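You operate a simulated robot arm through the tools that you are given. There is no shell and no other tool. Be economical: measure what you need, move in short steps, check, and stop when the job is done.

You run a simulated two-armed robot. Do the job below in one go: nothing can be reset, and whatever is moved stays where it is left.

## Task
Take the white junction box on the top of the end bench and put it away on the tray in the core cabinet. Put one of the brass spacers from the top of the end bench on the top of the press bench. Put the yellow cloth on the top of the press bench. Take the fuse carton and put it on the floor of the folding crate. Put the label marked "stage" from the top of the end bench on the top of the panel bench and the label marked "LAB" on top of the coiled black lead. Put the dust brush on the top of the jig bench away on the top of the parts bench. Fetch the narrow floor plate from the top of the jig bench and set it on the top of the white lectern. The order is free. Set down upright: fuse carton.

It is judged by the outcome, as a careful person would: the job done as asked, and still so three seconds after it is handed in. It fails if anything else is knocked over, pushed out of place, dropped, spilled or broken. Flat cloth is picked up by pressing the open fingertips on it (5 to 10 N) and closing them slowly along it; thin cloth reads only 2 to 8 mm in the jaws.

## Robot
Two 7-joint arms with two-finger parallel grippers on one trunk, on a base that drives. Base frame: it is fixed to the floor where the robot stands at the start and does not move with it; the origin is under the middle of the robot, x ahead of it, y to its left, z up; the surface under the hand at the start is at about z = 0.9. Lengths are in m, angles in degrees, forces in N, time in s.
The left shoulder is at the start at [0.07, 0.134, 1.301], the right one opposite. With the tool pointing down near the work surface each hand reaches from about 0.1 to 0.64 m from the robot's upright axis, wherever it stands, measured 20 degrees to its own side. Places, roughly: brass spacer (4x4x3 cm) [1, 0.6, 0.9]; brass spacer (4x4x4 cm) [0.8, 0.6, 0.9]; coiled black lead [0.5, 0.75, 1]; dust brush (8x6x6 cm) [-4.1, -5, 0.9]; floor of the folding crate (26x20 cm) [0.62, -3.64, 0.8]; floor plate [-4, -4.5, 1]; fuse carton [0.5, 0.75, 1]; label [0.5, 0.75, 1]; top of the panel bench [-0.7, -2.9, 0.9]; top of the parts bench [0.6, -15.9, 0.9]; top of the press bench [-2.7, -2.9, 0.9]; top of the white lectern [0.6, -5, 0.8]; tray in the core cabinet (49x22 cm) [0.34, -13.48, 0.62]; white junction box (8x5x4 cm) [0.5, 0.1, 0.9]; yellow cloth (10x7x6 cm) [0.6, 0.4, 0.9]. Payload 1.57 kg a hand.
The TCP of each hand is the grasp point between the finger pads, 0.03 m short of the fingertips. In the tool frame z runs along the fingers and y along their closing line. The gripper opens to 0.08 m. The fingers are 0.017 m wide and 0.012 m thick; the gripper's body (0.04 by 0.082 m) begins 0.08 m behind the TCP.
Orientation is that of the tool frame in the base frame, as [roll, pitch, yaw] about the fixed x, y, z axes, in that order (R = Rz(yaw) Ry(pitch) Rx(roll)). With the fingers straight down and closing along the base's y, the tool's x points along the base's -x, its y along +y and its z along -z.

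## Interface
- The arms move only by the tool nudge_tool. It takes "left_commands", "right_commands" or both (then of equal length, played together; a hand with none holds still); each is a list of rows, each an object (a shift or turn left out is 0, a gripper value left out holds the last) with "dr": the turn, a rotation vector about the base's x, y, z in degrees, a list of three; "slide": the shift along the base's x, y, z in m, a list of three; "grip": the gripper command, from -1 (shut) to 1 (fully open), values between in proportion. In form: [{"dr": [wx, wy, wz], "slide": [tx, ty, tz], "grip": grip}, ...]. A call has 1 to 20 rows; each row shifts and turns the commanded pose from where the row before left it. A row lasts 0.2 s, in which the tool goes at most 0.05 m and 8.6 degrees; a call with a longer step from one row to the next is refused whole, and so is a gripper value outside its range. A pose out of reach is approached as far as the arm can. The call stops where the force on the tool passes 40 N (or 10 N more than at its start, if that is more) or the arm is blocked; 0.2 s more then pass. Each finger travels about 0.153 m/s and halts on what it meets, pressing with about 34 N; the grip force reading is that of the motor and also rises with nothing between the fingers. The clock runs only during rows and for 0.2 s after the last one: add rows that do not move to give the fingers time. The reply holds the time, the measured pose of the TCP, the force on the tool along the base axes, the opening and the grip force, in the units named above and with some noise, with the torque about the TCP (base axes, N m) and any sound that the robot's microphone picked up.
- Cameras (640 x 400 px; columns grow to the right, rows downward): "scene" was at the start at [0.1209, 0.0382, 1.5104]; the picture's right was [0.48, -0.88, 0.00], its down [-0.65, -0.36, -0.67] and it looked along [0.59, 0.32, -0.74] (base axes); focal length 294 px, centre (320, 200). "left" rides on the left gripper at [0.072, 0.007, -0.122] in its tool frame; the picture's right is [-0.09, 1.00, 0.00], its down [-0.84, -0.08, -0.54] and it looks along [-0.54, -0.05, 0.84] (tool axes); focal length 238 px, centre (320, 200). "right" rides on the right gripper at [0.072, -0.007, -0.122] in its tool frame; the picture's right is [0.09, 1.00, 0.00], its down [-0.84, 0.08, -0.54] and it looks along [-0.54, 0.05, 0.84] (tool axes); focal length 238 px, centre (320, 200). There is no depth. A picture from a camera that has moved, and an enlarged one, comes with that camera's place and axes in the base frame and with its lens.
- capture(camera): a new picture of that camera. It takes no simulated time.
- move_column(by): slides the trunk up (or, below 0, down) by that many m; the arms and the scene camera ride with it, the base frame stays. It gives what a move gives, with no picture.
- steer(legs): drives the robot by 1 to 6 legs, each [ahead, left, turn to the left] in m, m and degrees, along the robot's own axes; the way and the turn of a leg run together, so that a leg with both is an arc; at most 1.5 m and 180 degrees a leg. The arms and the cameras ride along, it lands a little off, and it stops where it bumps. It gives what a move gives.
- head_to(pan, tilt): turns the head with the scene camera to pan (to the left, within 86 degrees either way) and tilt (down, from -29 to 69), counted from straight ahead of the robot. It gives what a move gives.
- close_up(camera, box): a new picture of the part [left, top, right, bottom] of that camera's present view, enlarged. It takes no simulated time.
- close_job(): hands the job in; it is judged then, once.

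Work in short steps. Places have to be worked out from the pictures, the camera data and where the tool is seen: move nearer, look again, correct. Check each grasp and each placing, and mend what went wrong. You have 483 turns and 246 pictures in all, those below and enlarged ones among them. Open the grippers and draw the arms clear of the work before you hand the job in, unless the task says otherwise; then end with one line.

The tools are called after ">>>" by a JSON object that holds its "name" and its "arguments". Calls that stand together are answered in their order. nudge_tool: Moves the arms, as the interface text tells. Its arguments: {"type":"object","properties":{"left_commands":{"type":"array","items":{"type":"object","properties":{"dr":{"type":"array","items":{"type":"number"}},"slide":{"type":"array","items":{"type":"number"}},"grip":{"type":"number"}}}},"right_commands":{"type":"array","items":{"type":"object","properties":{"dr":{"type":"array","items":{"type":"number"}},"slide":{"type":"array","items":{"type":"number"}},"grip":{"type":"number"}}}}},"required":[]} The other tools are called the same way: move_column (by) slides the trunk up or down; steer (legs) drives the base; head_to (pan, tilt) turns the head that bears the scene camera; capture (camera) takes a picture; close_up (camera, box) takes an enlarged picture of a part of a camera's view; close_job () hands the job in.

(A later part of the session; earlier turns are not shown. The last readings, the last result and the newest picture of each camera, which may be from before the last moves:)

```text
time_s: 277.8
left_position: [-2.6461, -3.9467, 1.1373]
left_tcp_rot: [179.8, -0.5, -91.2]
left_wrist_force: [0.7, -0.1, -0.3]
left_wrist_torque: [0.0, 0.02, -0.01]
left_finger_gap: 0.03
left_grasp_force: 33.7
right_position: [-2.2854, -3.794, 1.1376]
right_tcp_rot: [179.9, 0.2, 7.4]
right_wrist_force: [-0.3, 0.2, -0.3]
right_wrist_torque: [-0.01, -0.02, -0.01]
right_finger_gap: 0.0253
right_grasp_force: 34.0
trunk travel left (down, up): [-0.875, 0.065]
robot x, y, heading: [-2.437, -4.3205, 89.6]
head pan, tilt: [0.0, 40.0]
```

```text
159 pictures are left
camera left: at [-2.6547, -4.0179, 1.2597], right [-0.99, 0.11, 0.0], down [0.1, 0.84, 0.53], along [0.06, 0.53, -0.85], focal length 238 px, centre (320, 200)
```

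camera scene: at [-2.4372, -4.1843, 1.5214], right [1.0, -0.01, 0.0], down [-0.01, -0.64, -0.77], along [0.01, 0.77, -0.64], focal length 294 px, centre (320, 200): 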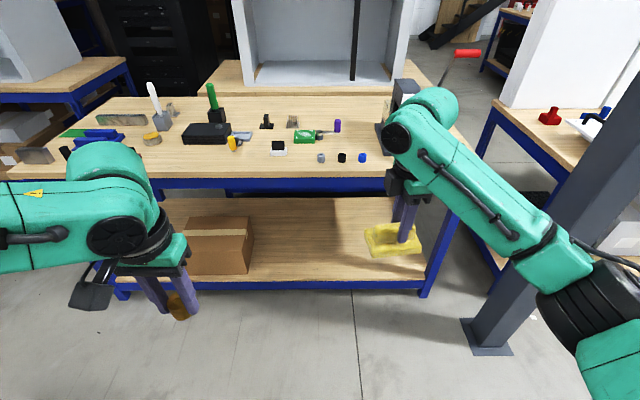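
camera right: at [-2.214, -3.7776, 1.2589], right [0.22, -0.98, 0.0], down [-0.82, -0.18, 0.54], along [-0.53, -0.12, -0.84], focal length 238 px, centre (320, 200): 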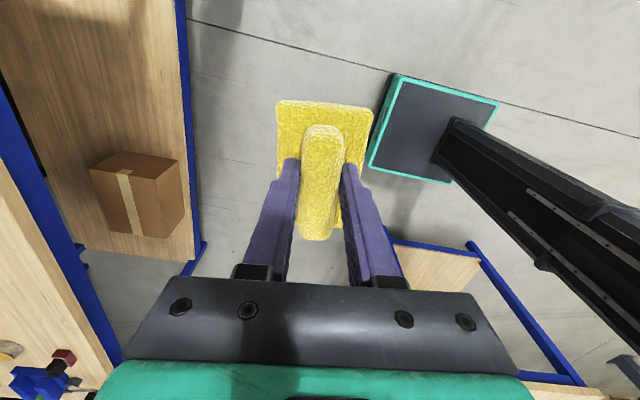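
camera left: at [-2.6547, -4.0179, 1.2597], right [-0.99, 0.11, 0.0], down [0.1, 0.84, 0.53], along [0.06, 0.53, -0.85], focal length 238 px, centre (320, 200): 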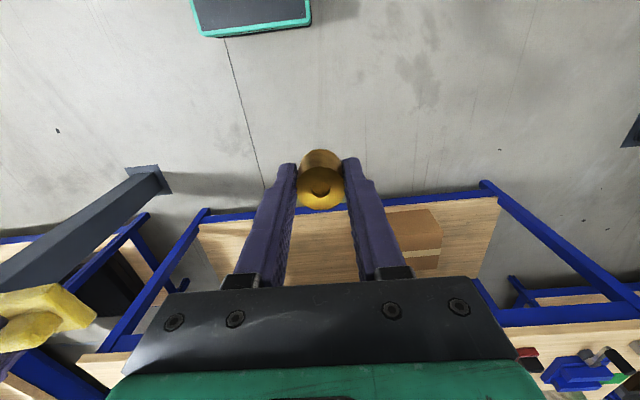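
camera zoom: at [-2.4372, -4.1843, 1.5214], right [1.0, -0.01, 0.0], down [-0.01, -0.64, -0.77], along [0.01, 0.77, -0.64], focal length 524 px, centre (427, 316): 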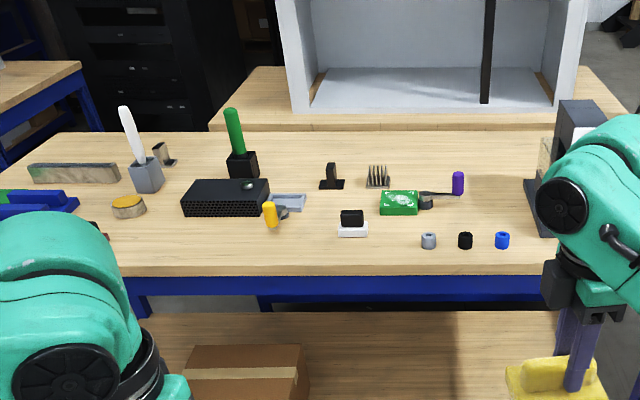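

I choose the free front strip: cloth at about [−2.73, −3.195] and the spacer at about [−2.96, −3.20]. I drive up to the bench for the cloth first.

>>> {"name": "steer", "arguments": {"legs": [[0.2, 0.44, 0.4], [0.44, 0, 0]]}}

>>> {"name": "head_to", "arguments": {"pan": 0, "tilt": 55}}

>>> {"name": "capture", "arguments": {"camera": "scene"}}

>>> {"name": "capture", "arguments": {"camera": "right"}}

```text
time_s: 283.0
left_position: [-3.1052, -3.3172, 1.1373]
left_tcp_rot: [179.8, -0.5, -89.7]
left_wrist_force: [-0.2, -0.4, -0.7]
left_wrist_torque: [0.03, -0.01, -0.01]
left_finger_gap: 0.0299
left_grasp_force: 34.0
right_position: [-2.7467, -3.1541, 1.1382]
right_tcp_rot: [-179.9, 0.2, 9.0]
right_wrist_force: [0.0, 0.5, 0.1]
right_wrist_torque: [0.0, -0.01, 0.0]
right_finger_gap: 0.0248
right_grasp_force: 34.1
trunk travel left (down, up): [-0.875, 0.065]
robot x, y, heading: [-2.8877, -3.6821, 91.2]
head pan, tilt: [0.0, 40.0]
```

```text
time_s: 283.7
left_position: [-3.1047, -3.3162, 1.136]
left_tcp_rot: [179.7, -0.6, -89.8]
left_wrist_force: [0.0, 0.6, -1.0]
left_wrist_torque: [-0.01, 0.0, -0.05]
left_finger_gap: 0.0298
left_grasp_force: 34.3
right_position: [-2.748, -3.151, 1.1373]
right_tcp_rot: [179.8, 0.2, 8.9]
right_wrist_force: [-0.4, -0.5, -0.7]
right_wrist_torque: [-0.03, -0.04, 0.03]
right_finger_gap: 0.0248
right_grasp_force: 33.8
trunk travel left (down, up): [-0.875, 0.065]
robot x, y, heading: [-2.8866, -3.6838, 91.1]
head pan, tilt: [0.0, 55.0]
```

```text
158 pictures are left
camera scene: at [-2.8888, -3.5592, 1.5007], right [1.0, 0.02, 0.0], down [0.02, -0.82, -0.57], along [-0.01, 0.57, -0.82], focal length 294 px, centre (320, 200)
```

scene: 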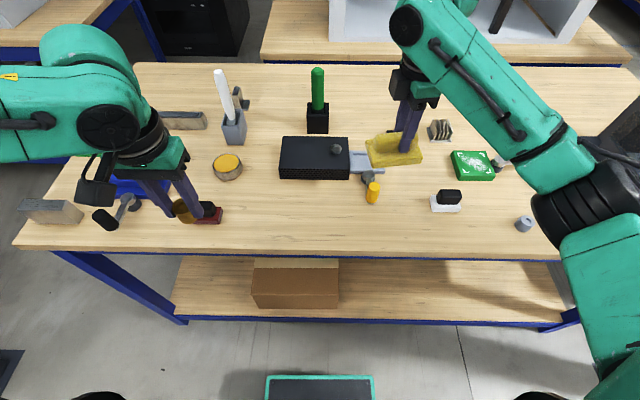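

```text
157 pictures are left
camera right: at [-2.6772, -3.1336, 1.2587], right [0.25, -0.97, 0.0], down [-0.81, -0.21, 0.54], along [-0.53, -0.14, -0.84], focal length 238 px, centre (320, 200)
```

right: 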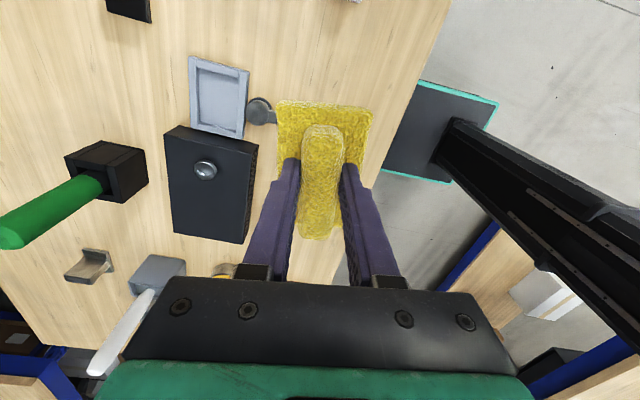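

A large free patch lies in the middle front. I shift the robot 0.1 m left so the right hand can set the cloth near [−2.845, −3.20].

>>> {"name": "steer", "arguments": {"legs": [[-0.04, 0.1, -1.1]]}}

>>> {"name": "capture", "arguments": {"camera": "right"}}

```text
time_s: 284.9
left_position: [-3.1936, -3.3501, 1.1368]
left_tcp_rot: [179.7, -0.6, -90.9]
left_wrist_force: [0.5, -0.2, -0.5]
left_wrist_torque: [-0.01, 0.03, -0.01]
left_finger_gap: 0.0298
left_grasp_force: 34.2
right_position: [-2.8329, -3.195, 1.1364]
right_tcp_rot: [179.8, 0.3, 7.7]
right_wrist_force: [0.1, 0.6, 0.2]
right_wrist_torque: [-0.05, 0.07, 0.03]
right_finger_gap: 0.0247
right_grasp_force: 34.1
trunk travel left (down, up): [-0.875, 0.065]
robot x, y, heading: [-2.9858, -3.7243, 89.9]
head pan, tilt: [0.0, 55.0]
```

```text
156 pictures are left
camera right: at [-2.7621, -3.1772, 1.2575], right [0.23, -0.97, 0.0], down [-0.82, -0.19, 0.55], along [-0.53, -0.13, -0.84], focal length 238 px, centre (320, 200)
```

right: 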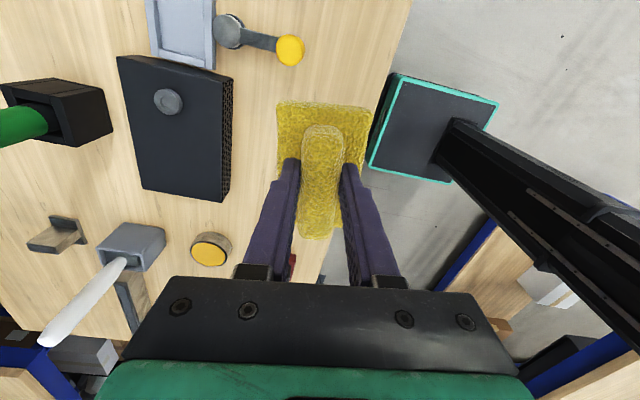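

Under the cloth the surface is free. I shift −1.2 cm in x and lower it.

>>> {"name": "nudge_tool", "arguments": {"right_commands": [{"slide": [-0.012, 0, -0.03]}, {"slide": [0, 0, -0.04]}, {"slide": [0, 0, -0.04]}, {"slide": [0, 0, -0.04]}, {"slide": [0, 0, -0.02]}, {"slide": [0, 0, -0.006]}, {}]}}

```text
time_s: 286.5
left_position: [-3.1974, -3.352, 1.1371]
left_tcp_rot: [179.8, -0.5, -90.9]
left_wrist_force: [-0.5, 0.2, 0.2]
left_wrist_torque: [-0.03, -0.01, 0.02]
left_finger_gap: 0.0297
left_grasp_force: 34.0
right_position: [-2.8507, -3.195, 0.9623]
right_tcp_rot: [179.8, 0.1, 7.7]
right_wrist_force: [0.1, -0.7, -1.0]
right_wrist_torque: [0.02, 0.01, -0.02]
right_finger_gap: 0.0251
right_grasp_force: 34.2
trunk travel left (down, up): [-0.875, 0.065]
robot x, y, heading: [-2.9889, -3.7232, 89.8]
head pan, tilt: [0.0, 55.0]
```

>>> {"name": "nudge_tool", "arguments": {"right_commands": [{"slide": [0, 0, -0.003]}, {"slide": [0, 0, -0.002]}, {"slide": [0, 0, -0.002]}, {}]}}

```text
time_s: 287.5
left_position: [-3.1986, -3.3531, 1.1381]
left_tcp_rot: [179.8, -0.5, -91.0]
left_wrist_force: [0.6, 0.6, -0.4]
left_wrist_torque: [0.0, 0.01, 0.01]
left_finger_gap: 0.0299
left_grasp_force: 33.8
right_position: [-2.8484, -3.1962, 0.9564]
right_tcp_rot: [180.0, 0.1, 7.7]
right_wrist_force: [0.7, 0.6, 6.1]
right_wrist_torque: [0.04, 0.23, 0.02]
right_finger_gap: 0.0249
right_grasp_force: 34.0
trunk travel left (down, up): [-0.875, 0.065]
robot x, y, heading: [-2.9858, -3.7245, 89.7]
head pan, tilt: [0.0, 55.0]
```

Contact at 6 N. I open and lift away.

>>> {"name": "nudge_tool", "arguments": {"right_commands": [{"grip": -0.2}, {"grip": 0.2}, {"grip": 0.5}, {}, {"slide": [0, 0, 0.03]}, {"slide": [0, 0, 0.045]}, {"slide": [0, 0, 0.045]}, {"slide": [0.02, -0.02, 0.045]}]}}

>>> {"name": "capture", "arguments": {"camera": "scene"}}

```text
refused: row 8 steps farther than a row can; nothing moved
```

```text
155 pictures are left
camera scene: at [-2.9865, -3.6009, 1.5009], right [1.0, 0.0, 0.0], down [0.0, -0.82, -0.57], along [0.0, 0.57, -0.82], focal length 294 px, centre (320, 200)
```

scene: 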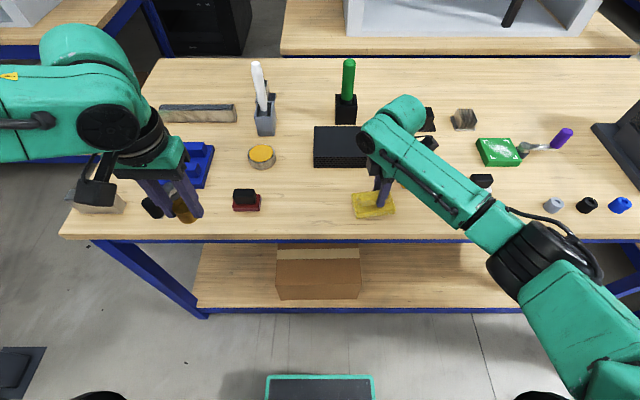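

>>> {"name": "nudge_tool", "arguments": {"right_commands": [{"grip": -0.2}, {"grip": 0.2}, {"grip": 0.5}, {}, {"slide": [0, 0, 0.03]}, {"slide": [0, 0, 0.045]}, {"slide": [0, 0, 0.045]}, {"slide": [0.02, -0.02, 0.035]}]}}

>>> {"name": "capture", "arguments": {"camera": "right"}}

```text
time_s: 289.3
left_position: [-3.1958, -3.3532, 1.1382]
left_tcp_rot: [179.7, -0.5, -90.8]
left_wrist_force: [-0.1, -0.1, -0.1]
left_wrist_torque: [0.03, 0.03, 0.05]
left_finger_gap: 0.0301
left_grasp_force: 34.0
right_position: [-2.8268, -3.2146, 1.1086]
right_tcp_rot: [179.7, 0.1, 7.7]
right_wrist_force: [-0.4, 0.0, 0.4]
right_wrist_torque: [0.05, -0.01, 0.0]
right_finger_gap: 0.0597
right_grasp_force: 0.1
trunk travel left (down, up): [-0.875, 0.065]
robot x, y, heading: [-2.9857, -3.7228, 89.9]
head pan, tilt: [0.0, 55.0]
```

```text
154 pictures are left
camera right: at [-2.7565, -3.1983, 1.231], right [0.23, -0.97, 0.0], down [-0.82, -0.19, 0.55], along [-0.53, -0.12, -0.84], focal length 238 px, centre (320, 200)
```

right: 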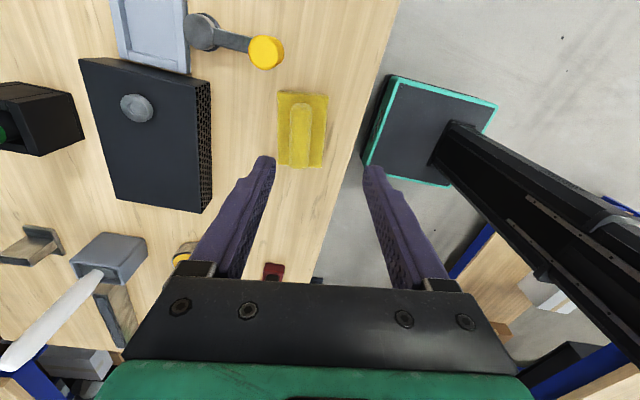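

Cloth sits well. Now I shift the robot 0.16 m right so the left hand can place the spacer at about [−3.02, −3.20].

>>> {"name": "nudge_tool", "arguments": {"right_commands": [{"slide": [0.02, -0.03, 0.03]}, {"slide": [0.02, -0.03, 0.03]}, {"slide": [0, -0.03, 0.02]}]}}

>>> {"name": "steer", "arguments": {"legs": [[0, -0.16, 0]]}}

>>> {"name": "nudge_tool", "arguments": {"left_commands": [{"slide": [0.005, 0.04, -0.02]}, {"slide": [0.005, 0.04, -0.02]}, {"slide": [0.005, 0.035, -0.02]}, {"slide": [0.005, 0.035, -0.02]}, {}]}}

>>> {"name": "capture", "arguments": {"camera": "left"}}

```text
time_s: 290.1
left_position: [-3.197, -3.3537, 1.1373]
left_tcp_rot: [179.8, -0.4, -91.0]
left_wrist_force: [-0.5, -0.6, -0.3]
left_wrist_torque: [0.03, -0.01, 0.0]
left_finger_gap: 0.0301
left_grasp_force: 34.5
right_position: [-2.7876, -3.3049, 1.1913]
right_tcp_rot: [180.0, 0.2, 7.7]
right_wrist_force: [0.3, -0.2, -0.2]
right_wrist_torque: [0.06, -0.01, 0.0]
right_finger_gap: 0.0598
right_grasp_force: 0.2
trunk travel left (down, up): [-0.875, 0.065]
robot x, y, heading: [-2.9885, -3.7234, 90.0]
head pan, tilt: [0.0, 55.0]
```

```text
time_s: 291.5
left_position: [-3.039, -3.3524, 1.1357]
left_tcp_rot: [180.0, -0.6, -91.0]
left_wrist_force: [-0.9, 0.2, -1.0]
left_wrist_torque: [0.04, -0.01, -0.02]
left_finger_gap: 0.0295
left_grasp_force: 34.0
right_position: [-2.6289, -3.3045, 1.1914]
right_tcp_rot: [179.7, 0.0, 7.6]
right_wrist_force: [-0.2, -0.4, -0.2]
right_wrist_torque: [0.03, -0.02, -0.01]
right_finger_gap: 0.06
right_grasp_force: 0.0
trunk travel left (down, up): [-0.875, 0.065]
robot x, y, heading: [-2.8239, -3.7251, 89.5]
head pan, tilt: [0.0, 55.0]
```

```text
time_s: 292.7
left_position: [-3.016, -3.2021, 1.0549]
left_tcp_rot: [179.8, -0.6, -90.9]
left_wrist_force: [0.2, 0.5, -0.9]
left_wrist_torque: [0.01, -0.01, -0.02]
left_finger_gap: 0.0302
left_grasp_force: 34.1
right_position: [-2.6272, -3.3039, 1.1913]
right_tcp_rot: [179.9, 0.0, 7.5]
right_wrist_force: [-0.5, -0.6, 0.1]
right_wrist_torque: [0.01, 0.01, -0.04]
right_finger_gap: 0.06
right_grasp_force: 0.1
trunk travel left (down, up): [-0.875, 0.065]
robot x, y, heading: [-2.8275, -3.7249, 89.6]
head pan, tilt: [0.0, 55.0]
```

```text
153 pictures are left
camera left: at [-3.0253, -3.2719, 1.1772], right [-0.99, 0.11, 0.0], down [0.09, 0.84, 0.53], along [0.06, 0.53, -0.85], focal length 238 px, centre (320, 200)
```

left: 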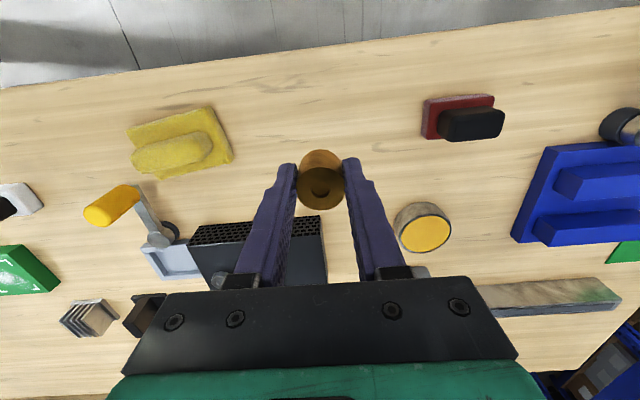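

The spot below is free. Lowering to just above the top.

>>> {"name": "nudge_tool", "arguments": {"left_commands": [{"slide": [0, 0, -0.04]}, {"slide": [0, 0, -0.04]}, {"slide": [0, 0, -0.03]}, {"slide": [0, 0, -0.006]}, {}]}}

>>> {"name": "nudge_tool", "arguments": {"left_commands": [{"slide": [0, 0, -0.002]}, {"slide": [0, 0, -0.002]}, {}]}}

```text
time_s: 293.9
left_position: [-3.0376, -3.2407, 0.9705]
left_tcp_rot: [179.7, -0.5, -91.1]
left_wrist_force: [-0.1, 0.0, -0.1]
left_wrist_torque: [0.01, -0.02, 0.0]
left_finger_gap: 0.0297
left_grasp_force: 34.1
left hand out of reach, approached as far as the arm can: row 1, 2, 3, 4
right_position: [-2.6248, -3.3046, 1.1917]
right_tcp_rot: [179.9, 0.1, 7.6]
right_wrist_force: [0.9, 0.9, -0.1]
right_wrist_torque: [0.0, 0.02, -0.01]
right_finger_gap: 0.06
right_grasp_force: 0.0
trunk travel left (down, up): [-0.875, 0.065]
robot x, y, heading: [-2.8278, -3.7269, 89.7]
head pan, tilt: [0.0, 55.0]
```

```text
time_s: 294.7
left_position: [-3.0384, -3.2423, 0.9669]
left_tcp_rot: [179.8, -0.5, -91.1]
left_wrist_force: [0.3, 1.2, -0.7]
left_wrist_torque: [-0.02, 0.0, 0.0]
left_finger_gap: 0.0299
left_grasp_force: 34.5
right_position: [-2.6262, -3.3042, 1.1906]
right_tcp_rot: [179.9, 0.1, 7.6]
right_wrist_force: [1.2, 0.3, -0.3]
right_wrist_torque: [0.01, 0.02, -0.02]
right_finger_gap: 0.06
right_grasp_force: 0.0
trunk travel left (down, up): [-0.875, 0.065]
robot x, y, heading: [-2.8288, -3.7244, 89.8]
head pan, tilt: [0.0, 55.0]
```

The left arm is at its limit here, so I'll lift a little, move inward and lower the trunk instead.

>>> {"name": "nudge_tool", "arguments": {"left_commands": [{"slide": [0.005, 0, 0.03]}, {"slide": [0.005, 0.02, 0.01]}, {"slide": [0, 0.015, 0]}, {}]}}

```text
time_s: 295.7
left_position: [-3.032, -3.2147, 1.0116]
left_tcp_rot: [179.8, -0.5, -91.0]
left_wrist_force: [-0.1, -0.2, -0.8]
left_wrist_torque: [0.02, 0.0, 0.0]
left_finger_gap: 0.03
left_grasp_force: 34.0
left hand out of reach, approached as far as the arm can: row 3
right_position: [-2.627, -3.3044, 1.1917]
right_tcp_rot: [179.9, 0.1, 7.6]
right_wrist_force: [0.4, -0.5, -1.5]
right_wrist_torque: [0.0, 0.05, -0.02]
right_finger_gap: 0.06
right_grasp_force: 0.0
trunk travel left (down, up): [-0.875, 0.065]
robot x, y, heading: [-2.825, -3.7256, 89.5]
head pan, tilt: [0.0, 55.0]
```

>>> {"name": "move_column", "arguments": {"by": -0.072}}

>>> {"name": "capture", "arguments": {"camera": "left"}}

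```text
time_s: 296.8
left_position: [-3.0312, -3.2146, 0.9385]
left_tcp_rot: [179.8, -0.5, -90.9]
left_wrist_force: [-0.4, -0.4, -1.4]
left_wrist_torque: [-0.02, 0.0, -0.01]
left_finger_gap: 0.0301
left_grasp_force: 34.0
right_position: [-2.626, -3.3045, 1.1186]
right_tcp_rot: [179.9, 0.1, 7.6]
right_wrist_force: [0.6, -0.5, -0.1]
right_wrist_torque: [-0.02, 0.0, -0.01]
right_finger_gap: 0.0599
right_grasp_force: 0.0
trunk travel left (down, up): [-0.803, 0.137]
robot x, y, heading: [-2.8288, -3.7242, 89.7]
head pan, tilt: [0.0, 55.0]
```

```text
152 pictures are left
camera left: at [-3.0386, -3.2846, 1.062], right [-0.99, 0.11, 0.0], down [0.09, 0.84, 0.53], along [0.06, 0.53, -0.84], focal length 238 px, centre (320, 200)
```

left: 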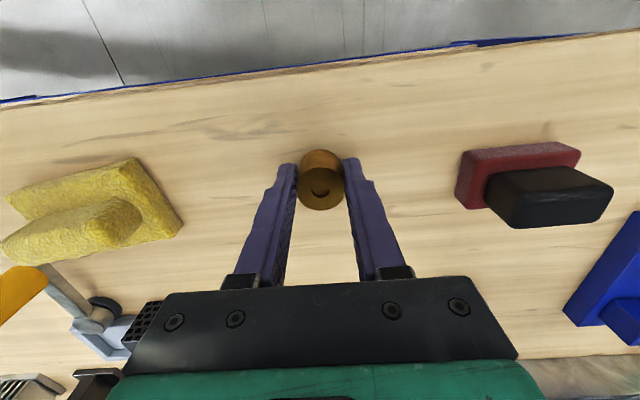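

Just above the top now. I lower the trunk a few more millimetres until contact.

>>> {"name": "move_column", "arguments": {"by": -0.005}}

```text
time_s: 297.4
left_position: [-3.0298, -3.2139, 0.9364]
left_tcp_rot: [179.8, 0.0, -91.1]
left_wrist_force: [-4.6, 2.2, 22.5]
left_wrist_torque: [-0.08, 0.08, 0.01]
left_finger_gap: 0.0297
left_grasp_force: 33.9
right_position: [-2.6265, -3.3069, 1.1154]
right_tcp_rot: [180.0, 0.1, 7.6]
right_wrist_force: [0.2, -0.3, 0.5]
right_wrist_torque: [0.0, 0.01, 0.0]
right_finger_gap: 0.06
right_grasp_force: 0.1
trunk travel left (down, up): [-0.798, 0.142]
robot x, y, heading: [-2.8277, -3.7226, 90.0]
head pan, tilt: [0.0, 55.0]
```

Contact (22 N). I open the left fingers a bit and lift straight up.

>>> {"name": "nudge_tool", "arguments": {"left_commands": [{"grip": -0.1}, {"grip": 0.3}, {"grip": 0.6}, {}, {"slide": [0, 0, 0.03]}, {"slide": [0, 0, 0.045]}, {"slide": [0, 0, 0.045]}, {"slide": [0, -0.03, 0.03]}]}}

>>> {"name": "capture", "arguments": {"camera": "scene"}}

```text
time_s: 299.2
left_position: [-3.0304, -3.2445, 1.0841]
left_tcp_rot: [179.9, -0.4, -91.0]
left_wrist_force: [0.4, 0.3, 0.5]
left_wrist_torque: [0.05, 0.01, 0.0]
left_finger_gap: 0.064
left_grasp_force: 0.0
right_position: [-2.6262, -3.3068, 1.1142]
right_tcp_rot: [179.9, 0.0, 7.6]
right_wrist_force: [1.1, -0.9, -0.2]
right_wrist_torque: [0.06, 0.01, 0.02]
right_finger_gap: 0.0602
right_grasp_force: 0.0
trunk travel left (down, up): [-0.798, 0.142]
robot x, y, heading: [-2.8282, -3.725, 89.5]
head pan, tilt: [0.0, 55.0]
```

```text
151 pictures are left
camera scene: at [-2.8256, -3.6037, 1.424], right [1.0, 0.0, 0.0], down [0.0, -0.82, -0.58], along [0.0, 0.58, -0.82], focal length 294 px, centre (320, 200)
```

scene: 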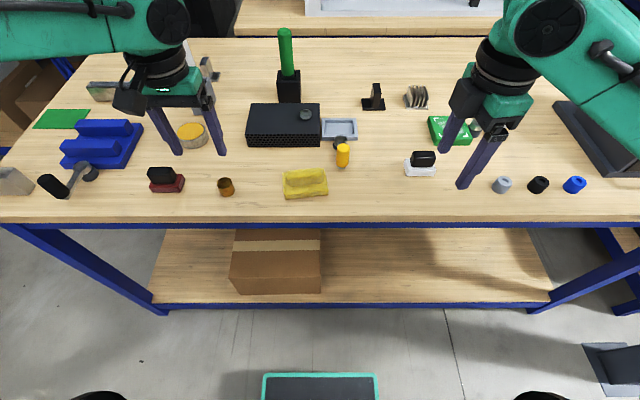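

Cloth and spacer are both fine. I raise the trunk, back off and look left towards the jig bench.

>>> {"name": "move_column", "arguments": {"by": 0.077}}

>>> {"name": "steer", "arguments": {"legs": [[-0.3, 0.05, 0], [0, 0, 90]]}}

>>> {"name": "head_to", "arguments": {"pan": 20, "tilt": 35}}

>>> {"name": "capture", "arguments": {"camera": "scene"}}

```text
time_s: 300.3
left_position: [-3.0299, -3.2428, 1.1605]
left_tcp_rot: [179.8, -0.5, -91.0]
left_wrist_force: [-0.9, -0.5, -0.2]
left_wrist_torque: [-0.02, 0.0, 0.01]
left_finger_gap: 0.0643
left_grasp_force: 0.1
right_position: [-2.6261, -3.3052, 1.191]
right_tcp_rot: [180.0, 0.1, 7.6]
right_wrist_force: [-0.3, -0.1, -0.2]
right_wrist_torque: [-0.01, 0.02, 0.01]
right_finger_gap: 0.0601
right_grasp_force: 0.1
trunk travel left (down, up): [-0.875, 0.065]
robot x, y, heading: [-2.8251, -3.726, 89.6]
head pan, tilt: [0.0, 55.0]
```

```text
time_s: 306.2
left_position: [-3.3587, -4.2179, 1.1595]
left_tcp_rot: [179.7, -0.6, -1.2]
left_wrist_force: [0.2, -0.5, 0.7]
left_wrist_torque: [0.0, 0.0, 0.02]
left_finger_gap: 0.064
left_grasp_force: 0.0
right_position: [-3.2962, -3.8141, 1.191]
right_tcp_rot: [180.0, 0.2, 97.6]
right_wrist_force: [-0.2, -0.5, 0.4]
right_wrist_torque: [-0.02, -0.02, 0.04]
right_finger_gap: 0.0602
right_grasp_force: 0.0
trunk travel left (down, up): [-0.875, 0.065]
robot x, y, heading: [-2.8769, -4.019, 179.6]
head pan, tilt: [0.0, 55.0]
```

```text
time_s: 307.0
left_position: [-3.3602, -4.2182, 1.1599]
left_tcp_rot: [179.9, -0.5, -1.1]
left_wrist_force: [0.2, 0.3, 0.0]
left_wrist_torque: [0.0, -0.01, -0.01]
left_finger_gap: 0.064
left_grasp_force: 0.1
right_position: [-3.2959, -3.8161, 1.1901]
right_tcp_rot: [179.9, 0.1, 97.5]
right_wrist_force: [0.1, -0.4, 0.2]
right_wrist_torque: [0.01, 0.04, 0.02]
right_finger_gap: 0.0599
right_grasp_force: 0.2
trunk travel left (down, up): [-0.875, 0.065]
robot x, y, heading: [-2.8797, -4.0214, 179.4]
head pan, tilt: [20.0, 35.0]
```

```text
150 pictures are left
camera scene: at [-3.0101, -4.0472, 1.5289], right [-0.33, 0.94, 0.0], down [0.54, 0.19, -0.82], along [-0.77, -0.27, -0.57], focal length 294 px, centre (320, 200)
```

scene: 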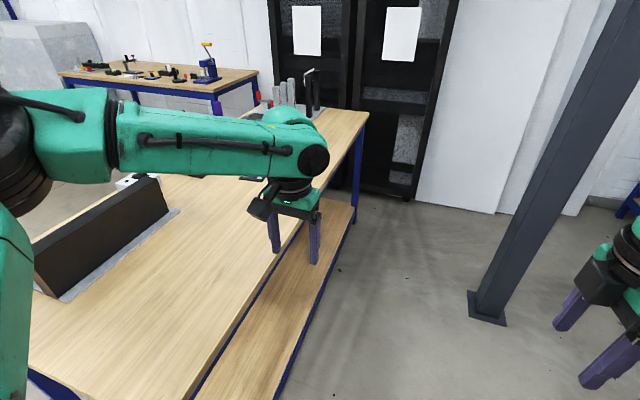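

The jig bench's north side is accessible from a ~0.9 m corridor. I raise the hands, turn to face south and look.

>>> {"name": "nudge_tool", "arguments": {"left_commands": [{"slide": [0, 0, 0.045], "grip": 1}, {"slide": [0, 0, 0.045]}, {"slide": [0, 0, 0.045]}], "right_commands": [{"slide": [0, 0, 0.035], "grip": 1}, {"slide": [0, 0, 0.035]}, {"slide": [0, 0, 0.035]}]}}

>>> {"name": "steer", "arguments": {"legs": [[0, 0, 90.6]]}}

>>> {"name": "head_to", "arguments": {"pan": -50, "tilt": 35}}

>>> {"name": "capture", "arguments": {"camera": "scene"}}

```text
time_s: 307.8
left_position: [-3.3569, -4.2197, 1.297]
left_tcp_rot: [179.8, -0.5, -1.2]
left_wrist_force: [0.4, -0.6, 0.5]
left_wrist_torque: [0.01, -0.03, 0.04]
left_finger_gap: 0.08
left_grasp_force: 0.1
right_position: [-3.2933, -3.8152, 1.2951]
right_tcp_rot: [179.9, 0.2, 97.4]
right_wrist_force: [0.7, -0.2, 0.2]
right_wrist_torque: [0.05, -0.02, -0.02]
right_finger_gap: 0.0801
right_grasp_force: 0.0
trunk travel left (down, up): [-0.875, 0.065]
robot x, y, heading: [-2.8781, -4.0169, 179.6]
head pan, tilt: [20.0, 35.0]
```

```text
time_s: 312.1
left_position: [-2.6722, -4.4965, 1.2956]
left_tcp_rot: [179.8, -0.6, 89.3]
left_wrist_force: [-0.8, -0.2, -0.1]
left_wrist_torque: [0.03, 0.02, 0.0]
left_finger_gap: 0.08
left_grasp_force: 0.0
right_position: [-3.0782, -4.4383, 1.2942]
right_tcp_rot: [179.9, 0.2, -172.0]
right_wrist_force: [0.0, 0.4, 0.5]
right_wrist_torque: [0.03, 0.0, -0.01]
right_finger_gap: 0.08
right_grasp_force: 0.0
trunk travel left (down, up): [-0.875, 0.065]
robot x, y, heading: [-2.8794, -4.0172, -90.1]
head pan, tilt: [20.0, 35.0]
```

```text
time_s: 313.5
left_position: [-2.6714, -4.4965, 1.2953]
left_tcp_rot: [179.9, -0.5, 89.3]
left_wrist_force: [-0.4, -0.2, -0.4]
left_wrist_torque: [-0.01, 0.01, 0.0]
left_finger_gap: 0.08
left_grasp_force: 0.1
right_position: [-3.0764, -4.4376, 1.294]
right_tcp_rot: [179.9, 0.1, -171.9]
right_wrist_force: [0.1, 0.6, 0.7]
right_wrist_torque: [-0.04, -0.02, -0.03]
right_finger_gap: 0.0801
right_grasp_force: 0.1
trunk travel left (down, up): [-0.875, 0.065]
robot x, y, heading: [-2.8785, -4.0196, -89.9]
head pan, tilt: [-50.0, 35.0]
```

```text
149 pictures are left
camera scene: at [-2.9441, -4.1252, 1.529], right [-0.64, 0.76, 0.0], down [0.44, 0.37, -0.82], along [-0.63, -0.53, -0.57], focal length 294 px, centre (320, 200)
```

scene: 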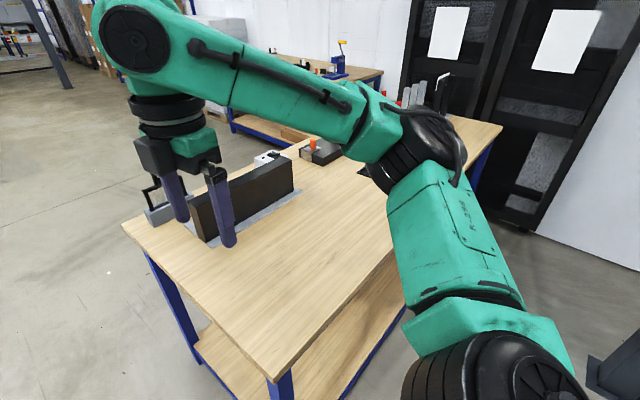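

The bench north half looks free; I strafe west 0.95 m along it to see the items.

>>> {"name": "steer", "arguments": {"legs": [[0, -0.95, 0]]}}

>>> {"name": "head_to", "arguments": {"pan": 0, "tilt": 40}}

>>> {"name": "capture", "arguments": {"camera": "scene"}}

```text
time_s: 318.5
left_position: [-3.6388, -4.4946, 1.2945]
left_tcp_rot: [179.9, -0.5, 88.5]
left_wrist_force: [-0.5, -0.1, 1.3]
left_wrist_torque: [0.01, 0.07, 0.04]
left_finger_gap: 0.0798
left_grasp_force: 0.1
right_position: [-4.0435, -4.4307, 1.2933]
right_tcp_rot: [179.9, 0.1, -172.8]
right_wrist_force: [0.9, 0.0, -0.6]
right_wrist_torque: [0.0, 0.0, -0.01]
right_finger_gap: 0.08
right_grasp_force: 0.0
trunk travel left (down, up): [-0.875, 0.065]
robot x, y, heading: [-3.8395, -4.0116, -90.7]
head pan, tilt: [-50.0, 35.0]
```

```text
time_s: 319.7
left_position: [-3.6397, -4.4939, 1.2955]
left_tcp_rot: [179.8, -0.5, 88.5]
left_wrist_force: [-0.7, 0.9, 0.0]
left_wrist_torque: [-0.01, 0.01, 0.01]
left_finger_gap: 0.0798
left_grasp_force: 0.0
right_position: [-4.0441, -4.4308, 1.2956]
right_tcp_rot: [179.9, 0.1, -172.8]
right_wrist_force: [0.0, 0.5, -0.4]
right_wrist_torque: [0.01, 0.01, 0.01]
right_finger_gap: 0.0799
right_grasp_force: 0.0
trunk travel left (down, up): [-0.875, 0.065]
robot x, y, heading: [-3.839, -4.0164, -90.7]
head pan, tilt: [0.0, 40.0]
```

```text
148 pictures are left
camera scene: at [-3.8401, -4.1483, 1.5214], right [-1.0, 0.01, 0.0], down [0.01, 0.64, -0.77], along [-0.01, -0.77, -0.64], focal length 294 px, centre (320, 200)
```

scene: 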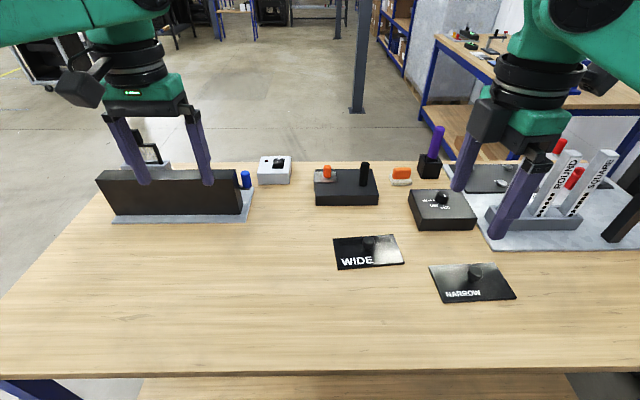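

The NARROW plate with a knob lies at right; the brush seems to be the orange-topped piece at (400,176). I zoom in on both.

>>> {"name": "close_up", "arguments": {"camera": "scene", "box": [400, 180, 560, 310]}}

>>> {"name": "close_up", "arguments": {"camera": "scene", "box": [300, 120, 460, 220]}}

>>> {"name": "capture", "arguments": {"camera": "right"}}

```text
3.08 times, centred on (480, 245) of scene
camera zoom: at [-3.8401, -4.1483, 1.5214], right [-1.0, 0.01, 0.0], down [0.01, 0.64, -0.77], along [-0.01, -0.77, -0.64], focal length 906 px, centre (-172, 62)
```

zoom: 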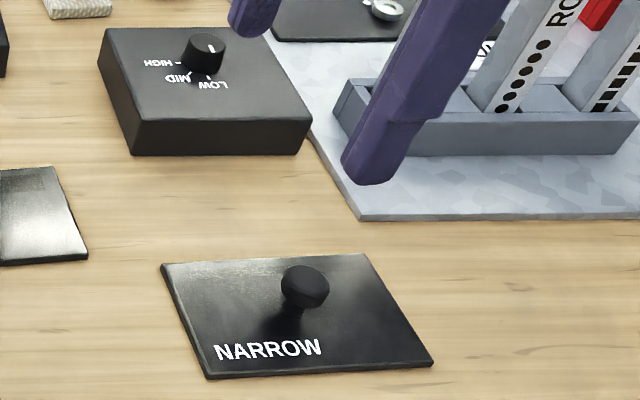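

```text
4.00 times, centred on (380, 170) of scene
camera zoom: at [-3.8401, -4.1483, 1.5214], right [-1.0, 0.01, 0.0], down [0.01, 0.64, -0.77], along [-0.01, -0.77, -0.64], focal length 1178 px, centre (80, 320)
```

zoom: 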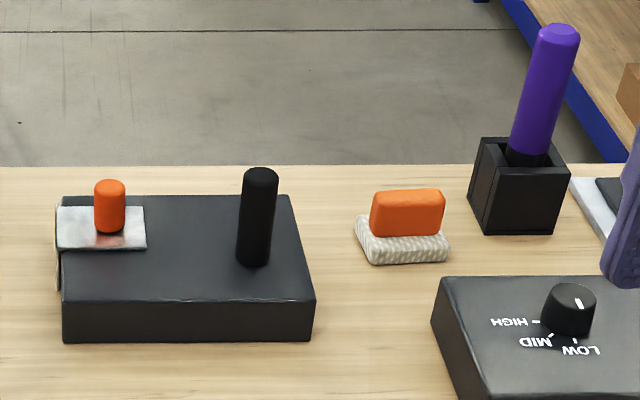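

```text
145 pictures are left
camera right: at [-4.1153, -4.4456, 1.4157], right [-0.22, 0.98, 0.0], down [0.82, 0.18, 0.54], along [0.53, 0.12, -0.84], focal length 238 px, centre (320, 200)
```

right: 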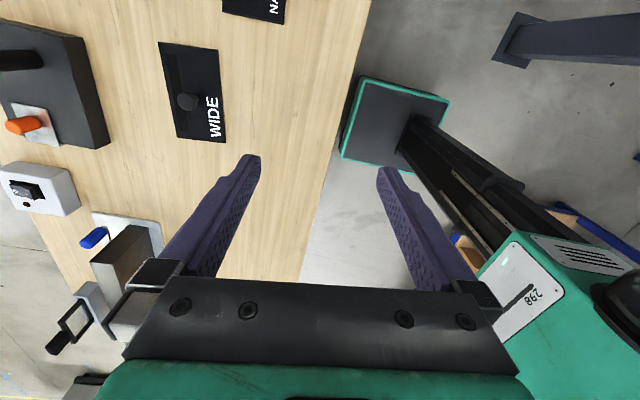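

The brush is near the south edge, so I'll fetch it from the south later. First the plate: I move nearer so its knob (~[−4.214, −4.57]) is in reach of the right hand.

>>> {"name": "steer", "arguments": {"legs": [[0.06, -0.22, 0.7]]}}

>>> {"name": "nudge_tool", "arguments": {"right_commands": [{"slide": [0, -0.02, -0.04]}, {"slide": [0, -0.02, -0.04]}, {"slide": [0, 0, -0.045]}, {"slide": [0, 0, -0.045]}, {}]}}

>>> {"name": "capture", "arguments": {"camera": "right"}}

>>> {"name": "capture", "arguments": {"camera": "scene"}}

```text
time_s: 321.4
left_position: [-3.8565, -4.5498, 1.2954]
left_tcp_rot: [180.0, -0.3, 88.9]
left_wrist_force: [1.0, 0.0, -0.3]
left_wrist_torque: [0.01, 0.03, 0.01]
left_finger_gap: 0.08
left_grasp_force: 0.0
right_position: [-4.2619, -4.4874, 1.2955]
right_tcp_rot: [179.9, -0.1, -172.5]
right_wrist_force: [0.6, 0.1, 0.0]
right_wrist_torque: [-0.03, 0.03, 0.01]
right_finger_gap: 0.0803
right_grasp_force: 0.1
trunk travel left (down, up): [-0.875, 0.065]
robot x, y, heading: [-4.0637, -4.0674, -90.7]
head pan, tilt: [0.0, 40.0]
```

```text
time_s: 322.6
left_position: [-3.8588, -4.5503, 1.2941]
left_tcp_rot: [180.0, -0.4, 88.9]
left_wrist_force: [1.0, -0.6, 0.1]
left_wrist_torque: [0.0, 0.0, -0.01]
left_finger_gap: 0.0799
left_grasp_force: 0.1
right_position: [-4.2633, -4.5265, 1.1258]
right_tcp_rot: [179.8, 0.0, -172.5]
right_wrist_force: [0.8, 0.5, 0.6]
right_wrist_torque: [-0.01, -0.03, 0.0]
right_finger_gap: 0.08
right_grasp_force: 0.1
trunk travel left (down, up): [-0.875, 0.065]
robot x, y, heading: [-4.0641, -4.0694, -90.6]
head pan, tilt: [0.0, 40.0]
```

```text
144 pictures are left
camera right: at [-4.3343, -4.543, 1.2467], right [-0.22, 0.98, 0.0], down [0.82, 0.18, 0.54], along [0.53, 0.12, -0.84], focal length 238 px, centre (320, 200)
```

right: 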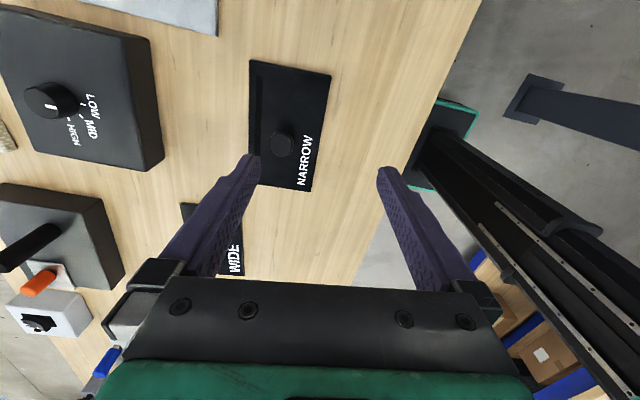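

```text
143 pictures are left
camera scene: at [-4.0611, -4.2053, 1.5214], right [-1.0, 0.01, 0.0], down [0.0, 0.64, -0.77], along [-0.01, -0.77, -0.64], focal length 294 px, centre (320, 200)
```

scene: 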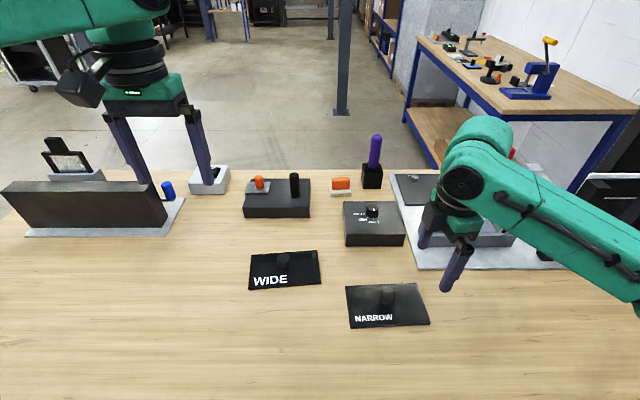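

Knob at [−4.216, −4.569]. I move over it and lower to z≈1.0 for a check.

>>> {"name": "nudge_tool", "arguments": {"right_commands": [{"slide": [0.024, -0.021, -0.03]}, {"slide": [0.023, -0.021, -0.03]}, {"slide": [0, 0, -0.04]}, {"slide": [0, 0, -0.026]}, {}]}}

>>> {"name": "capture", "arguments": {"camera": "right"}}

```text
time_s: 323.8
left_position: [-3.8595, -4.5496, 1.2958]
left_tcp_rot: [180.0, -0.4, 89.0]
left_wrist_force: [0.1, 0.0, -0.5]
left_wrist_torque: [0.02, -0.03, 0.02]
left_finger_gap: 0.08
left_grasp_force: 0.0
right_position: [-4.2156, -4.5698, 0.9971]
right_tcp_rot: [179.8, 0.0, -172.4]
right_wrist_force: [0.3, -0.3, 0.5]
right_wrist_torque: [0.03, 0.0, 0.02]
right_finger_gap: 0.08
right_grasp_force: 0.0
trunk travel left (down, up): [-0.875, 0.065]
robot x, y, heading: [-4.0608, -4.0674, -90.6]
head pan, tilt: [0.0, 40.0]
```

```text
142 pictures are left
camera right: at [-4.2861, -4.5865, 1.1189], right [-0.22, 0.98, 0.0], down [0.82, 0.18, 0.54], along [0.53, 0.12, -0.84], focal length 238 px, centre (320, 200)
```

right: 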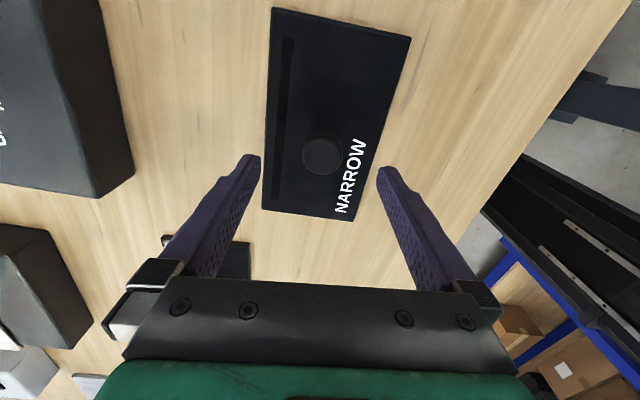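

Aligned. Lower to TCP 0.946 and close on the knob.

>>> {"name": "nudge_tool", "arguments": {"right_commands": [{"slide": [0, 0, -0.03]}, {"slide": [0, 0, -0.02]}, {}]}}

>>> {"name": "nudge_tool", "arguments": {"right_commands": [{"grip": 0.2}, {"grip": -0.3}, {"grip": -0.7}, {"grip": -0.9}, {"grip": -0.9}]}}

>>> {"name": "nudge_tool", "arguments": {"right_commands": [{"slide": [0, 0, 0.02]}, {"slide": [0, 0, 0.03]}, {"slide": [0, 0, 0.04]}, {}]}}

>>> {"name": "capture", "arguments": {"camera": "right"}}

```text
time_s: 324.6
left_position: [-3.8597, -4.5507, 1.295]
left_tcp_rot: [179.8, -0.5, 88.9]
left_wrist_force: [1.0, 0.4, 0.2]
left_wrist_torque: [0.01, 0.01, 0.03]
left_finger_gap: 0.0798
left_grasp_force: 0.0
right_position: [-4.2184, -4.5699, 0.9476]
right_tcp_rot: [179.9, 0.1, -172.5]
right_wrist_force: [-0.3, 0.9, 0.2]
right_wrist_torque: [-0.01, 0.0, -0.02]
right_finger_gap: 0.0802
right_grasp_force: 0.0
trunk travel left (down, up): [-0.875, 0.065]
robot x, y, heading: [-4.0636, -4.0676, -90.4]
head pan, tilt: [0.0, 40.0]
```

```text
time_s: 325.8
left_position: [-3.8605, -4.5504, 1.2943]
left_tcp_rot: [179.8, -0.5, 88.8]
left_wrist_force: [-0.3, -0.6, -0.3]
left_wrist_torque: [0.02, 0.01, 0.01]
left_finger_gap: 0.0799
left_grasp_force: 0.1
right_position: [-4.2176, -4.57, 0.9488]
right_tcp_rot: [179.9, 0.1, -172.6]
right_wrist_force: [0.4, 0.9, -0.1]
right_wrist_torque: [-0.05, -0.05, -0.07]
right_finger_gap: 0.0307
right_grasp_force: 34.2
trunk travel left (down, up): [-0.875, 0.065]
robot x, y, heading: [-4.0632, -4.0673, -90.5]
head pan, tilt: [0.0, 40.0]
```

```text
time_s: 326.8
left_position: [-3.8607, -4.5502, 1.2956]
left_tcp_rot: [179.8, -0.6, 89.0]
left_wrist_force: [0.3, 0.0, -0.5]
left_wrist_torque: [-0.03, -0.01, 0.01]
left_finger_gap: 0.08
left_grasp_force: 0.1
right_position: [-4.2207, -4.5696, 1.0385]
right_tcp_rot: [179.8, 0.1, -172.5]
right_wrist_force: [0.4, -0.2, -4.0]
right_wrist_torque: [0.0, 0.03, 0.01]
right_finger_gap: 0.0309
right_grasp_force: 33.5
trunk travel left (down, up): [-0.875, 0.065]
robot x, y, heading: [-4.064, -4.067, -90.5]
head pan, tilt: [0.0, 40.0]
```

```text
141 pictures are left
camera right: at [-4.2906, -4.5854, 1.1595], right [-0.22, 0.98, 0.0], down [0.82, 0.18, 0.54], along [0.53, 0.12, -0.84], focal length 238 px, centre (320, 200)
```

right: 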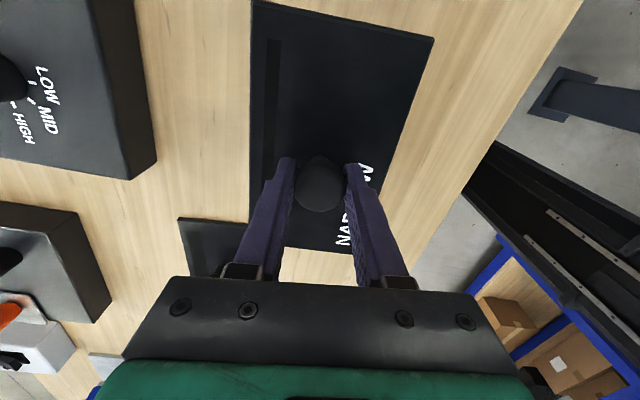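

Plate is held by its knob (≈0.4 kg). I raise it and drive round the east end of the jig bench to its south side.

>>> {"name": "nudge_tool", "arguments": {"right_commands": [{"slide": [0, 0, 0.045]}, {"slide": [0, 0.01, 0.045]}, {"slide": [0, 0.02, 0.045]}, {"slide": [0, 0.03, 0.03]}, {"slide": [0, 0.03, 0.02]}]}}

>>> {"name": "steer", "arguments": {"legs": [[-0.02, 1.38, 0.5], [1.35, 0.05, 0], [0.2, 0, 0], [0, 0, 180], [0, 0.6, 0]]}}

>>> {"name": "head_to", "arguments": {"pan": 30, "tilt": 30}}

>>> {"name": "capture", "arguments": {"camera": "scene"}}

```text
time_s: 328.0
left_position: [-3.8595, -4.5484, 1.2955]
left_tcp_rot: [179.8, -0.4, 88.9]
left_wrist_force: [0.5, 0.7, -0.5]
left_wrist_torque: [0.01, 0.0, 0.0]
left_finger_gap: 0.0802
left_grasp_force: 0.1
right_position: [-4.2188, -4.4769, 1.2229]
right_tcp_rot: [179.9, 0.1, -172.5]
right_wrist_force: [0.4, 0.7, -3.7]
right_wrist_torque: [-0.01, -0.01, 0.02]
right_finger_gap: 0.0307
right_grasp_force: 33.6
trunk travel left (down, up): [-0.875, 0.065]
robot x, y, heading: [-4.062, -4.069, -90.6]
head pan, tilt: [0.0, 40.0]
```

```text
time_s: 352.6
left_position: [-3.392, -5.0653, 1.2964]
left_tcp_rot: [179.6, -0.5, -96.0]
left_wrist_force: [-0.5, 0.2, -0.4]
left_wrist_torque: [0.0, 0.02, 0.0]
left_finger_gap: 0.0799
left_grasp_force: 0.0
right_position: [-3.0409, -5.1667, 1.2218]
right_tcp_rot: [179.8, 0.2, 2.8]
right_wrist_force: [0.2, -0.3, -3.4]
right_wrist_torque: [0.02, 0.01, -0.02]
right_finger_gap: 0.0309
right_grasp_force: 34.0
trunk travel left (down, up): [-0.875, 0.065]
robot x, y, heading: [-3.2315, -5.5626, 84.6]
head pan, tilt: [0.0, 40.0]
```

```text
time_s: 353.6
left_position: [-3.3939, -5.0659, 1.2952]
left_tcp_rot: [180.0, -0.4, -95.9]
left_wrist_force: [0.2, -0.5, 0.3]
left_wrist_torque: [0.02, 0.03, -0.01]
left_finger_gap: 0.0798
left_grasp_force: 0.0
right_position: [-3.0417, -5.1662, 1.2234]
right_tcp_rot: [179.8, 0.1, 2.7]
right_wrist_force: [0.4, 0.1, -3.4]
right_wrist_torque: [0.01, -0.01, -0.03]
right_finger_gap: 0.0311
right_grasp_force: 34.3
trunk travel left (down, up): [-0.875, 0.065]
robot x, y, heading: [-3.2348, -5.5587, 84.6]
head pan, tilt: [30.0, 30.0]
```

```text
140 pictures are left
camera scene: at [-3.2641, -5.4278, 1.5367], right [0.91, 0.42, 0.0], down [0.21, -0.45, -0.87], along [-0.36, 0.79, -0.5], focal length 294 px, centre (320, 200)
```

scene: 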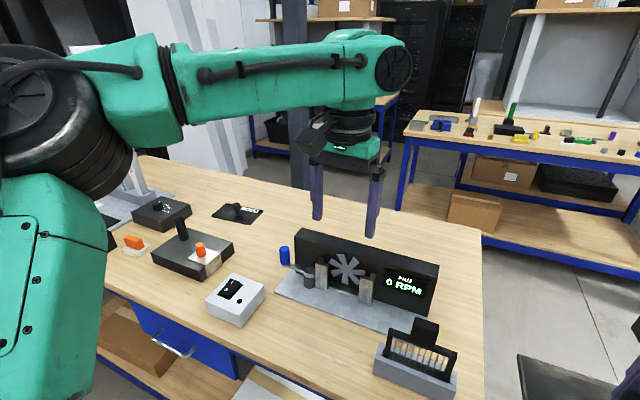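

Brush spotted at left. I straighten heading and strafe left so it is in the left hand's range.

>>> {"name": "steer", "arguments": {"legs": [[0, 0, 5.4], [0.03, 0.68, 0]]}}

>>> {"name": "capture", "arguments": {"camera": "left"}}

>>> {"name": "head_to", "arguments": {"pan": 10, "tilt": 50}}

>>> {"name": "capture", "arguments": {"camera": "scene"}}

```text
time_s: 357.9
left_position: [-4.1099, -5.046, 1.2951]
left_tcp_rot: [179.7, -0.6, -91.3]
left_wrist_force: [0.4, -0.4, 0.5]
left_wrist_torque: [0.01, 0.01, 0.01]
left_finger_gap: 0.0801
left_grasp_force: 0.0
right_position: [-3.7508, -5.1186, 1.2231]
right_tcp_rot: [179.9, 0.2, 7.3]
right_wrist_force: [0.5, 0.8, -3.7]
right_wrist_torque: [0.01, -0.03, 0.02]
right_finger_gap: 0.0309
right_grasp_force: 33.5
trunk travel left (down, up): [-0.875, 0.065]
robot x, y, heading: [-3.9102, -5.5274, 89.4]
head pan, tilt: [30.0, 30.0]
```

```text
139 pictures are left
camera left: at [-4.1175, -5.117, 1.4178], right [-0.99, 0.12, 0.0], down [0.1, 0.84, 0.53], along [0.06, 0.53, -0.85], focal length 238 px, centre (320, 200)
```

left: 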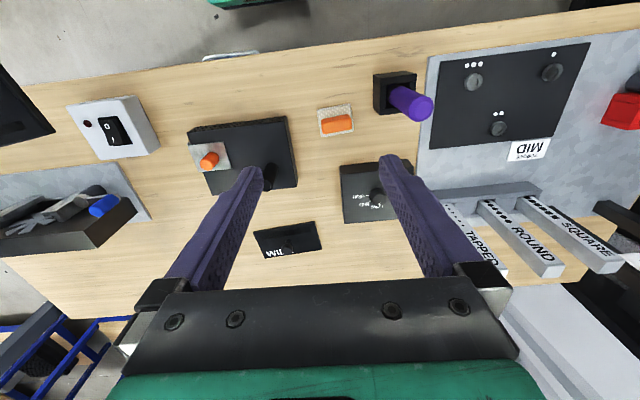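

```text
time_s: 358.7
left_position: [-4.1106, -5.0474, 1.2946]
left_tcp_rot: [179.7, -0.5, -91.4]
left_wrist_force: [0.3, 0.8, -0.3]
left_wrist_torque: [0.02, -0.02, -0.01]
left_finger_gap: 0.08
left_grasp_force: 0.0
right_position: [-3.7533, -5.1198, 1.223]
right_tcp_rot: [179.8, 0.1, 7.3]
right_wrist_force: [0.4, 0.5, -3.3]
right_wrist_torque: [-0.01, -0.03, -0.01]
right_finger_gap: 0.0311
right_grasp_force: 33.7
trunk travel left (down, up): [-0.875, 0.065]
robot x, y, heading: [-3.9089, -5.5251, 89.6]
head pan, tilt: [10.0, 50.0]
```

```text
138 pictures are left
camera scene: at [-3.9211, -5.4012, 1.5072], right [0.99, 0.16, 0.0], down [0.13, -0.76, -0.64], along [-0.11, 0.63, -0.77], focal length 294 px, centre (320, 200)
```

scene: 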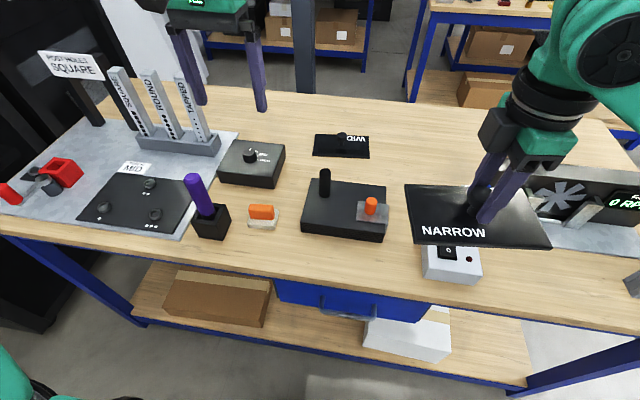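

Brush handle (≈6×3 cm) is at [−4.14, −4.99] with its length along x. I turn the left hand 90° so it closes across the handle and move above it.

>>> {"name": "nudge_tool", "arguments": {"left_commands": [{"dr": [0, 0, -8.5], "slide": [-0.006, 0.012, 0]}, {"dr": [0, 0, -8.5], "slide": [-0.006, 0.012, 0]}, {"dr": [0, 0, -8.5], "slide": [-0.006, 0.012, 0]}, {"dr": [0, 0, -8.5], "slide": [-0.006, 0.01, 0]}, {"dr": [0, 0, -8.5], "slide": [-0.005, 0.01, 0]}, {"dr": [0, 0, -8.5]}, {"dr": [0, 0, -8.5]}, {"dr": [0, 0, -8.5]}, {"dr": [0, 0, -8.5]}, {"dr": [0, 0, -8.5]}, {"dr": [0, 0, -3.6], "slide": [0, 0, -0.04]}, {"slide": [0, 0, -0.045]}, {"slide": [0, 0, -0.045]}, {"slide": [0, 0, -0.04]}, {}]}}

>>> {"name": "capture", "arguments": {"camera": "left"}}

```text
time_s: 361.9
left_position: [-4.1414, -4.993, 1.1236]
left_tcp_rot: [179.9, -0.5, -179.8]
left_wrist_force: [0.3, 0.8, -0.3]
left_wrist_torque: [-0.03, 0.01, -0.01]
left_finger_gap: 0.08
left_grasp_force: 0.0
right_position: [-3.7517, -5.1188, 1.2232]
right_tcp_rot: [179.8, 0.1, 7.2]
right_wrist_force: [-0.3, -0.1, -2.8]
right_wrist_torque: [0.0, 0.02, -0.01]
right_finger_gap: 0.0311
right_grasp_force: 34.1
trunk travel left (down, up): [-0.875, 0.065]
robot x, y, heading: [-3.9108, -5.5288, 89.2]
head pan, tilt: [10.0, 50.0]
```

```text
137 pictures are left
camera left: at [-4.2118, -4.9859, 1.248], right [0.09, 1.0, 0.0], down [0.84, -0.08, 0.53], along [0.53, -0.05, -0.84], focal length 238 px, centre (320, 200)
```

left: 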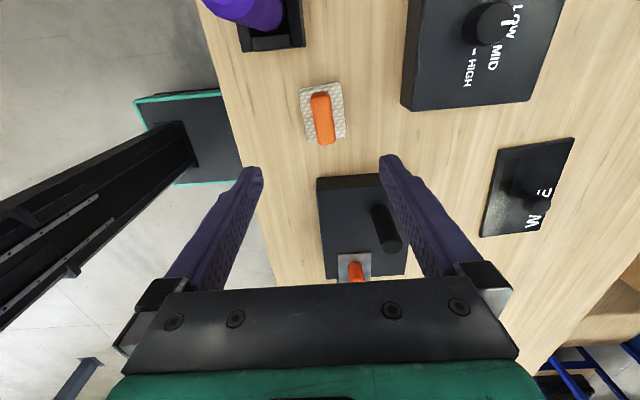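

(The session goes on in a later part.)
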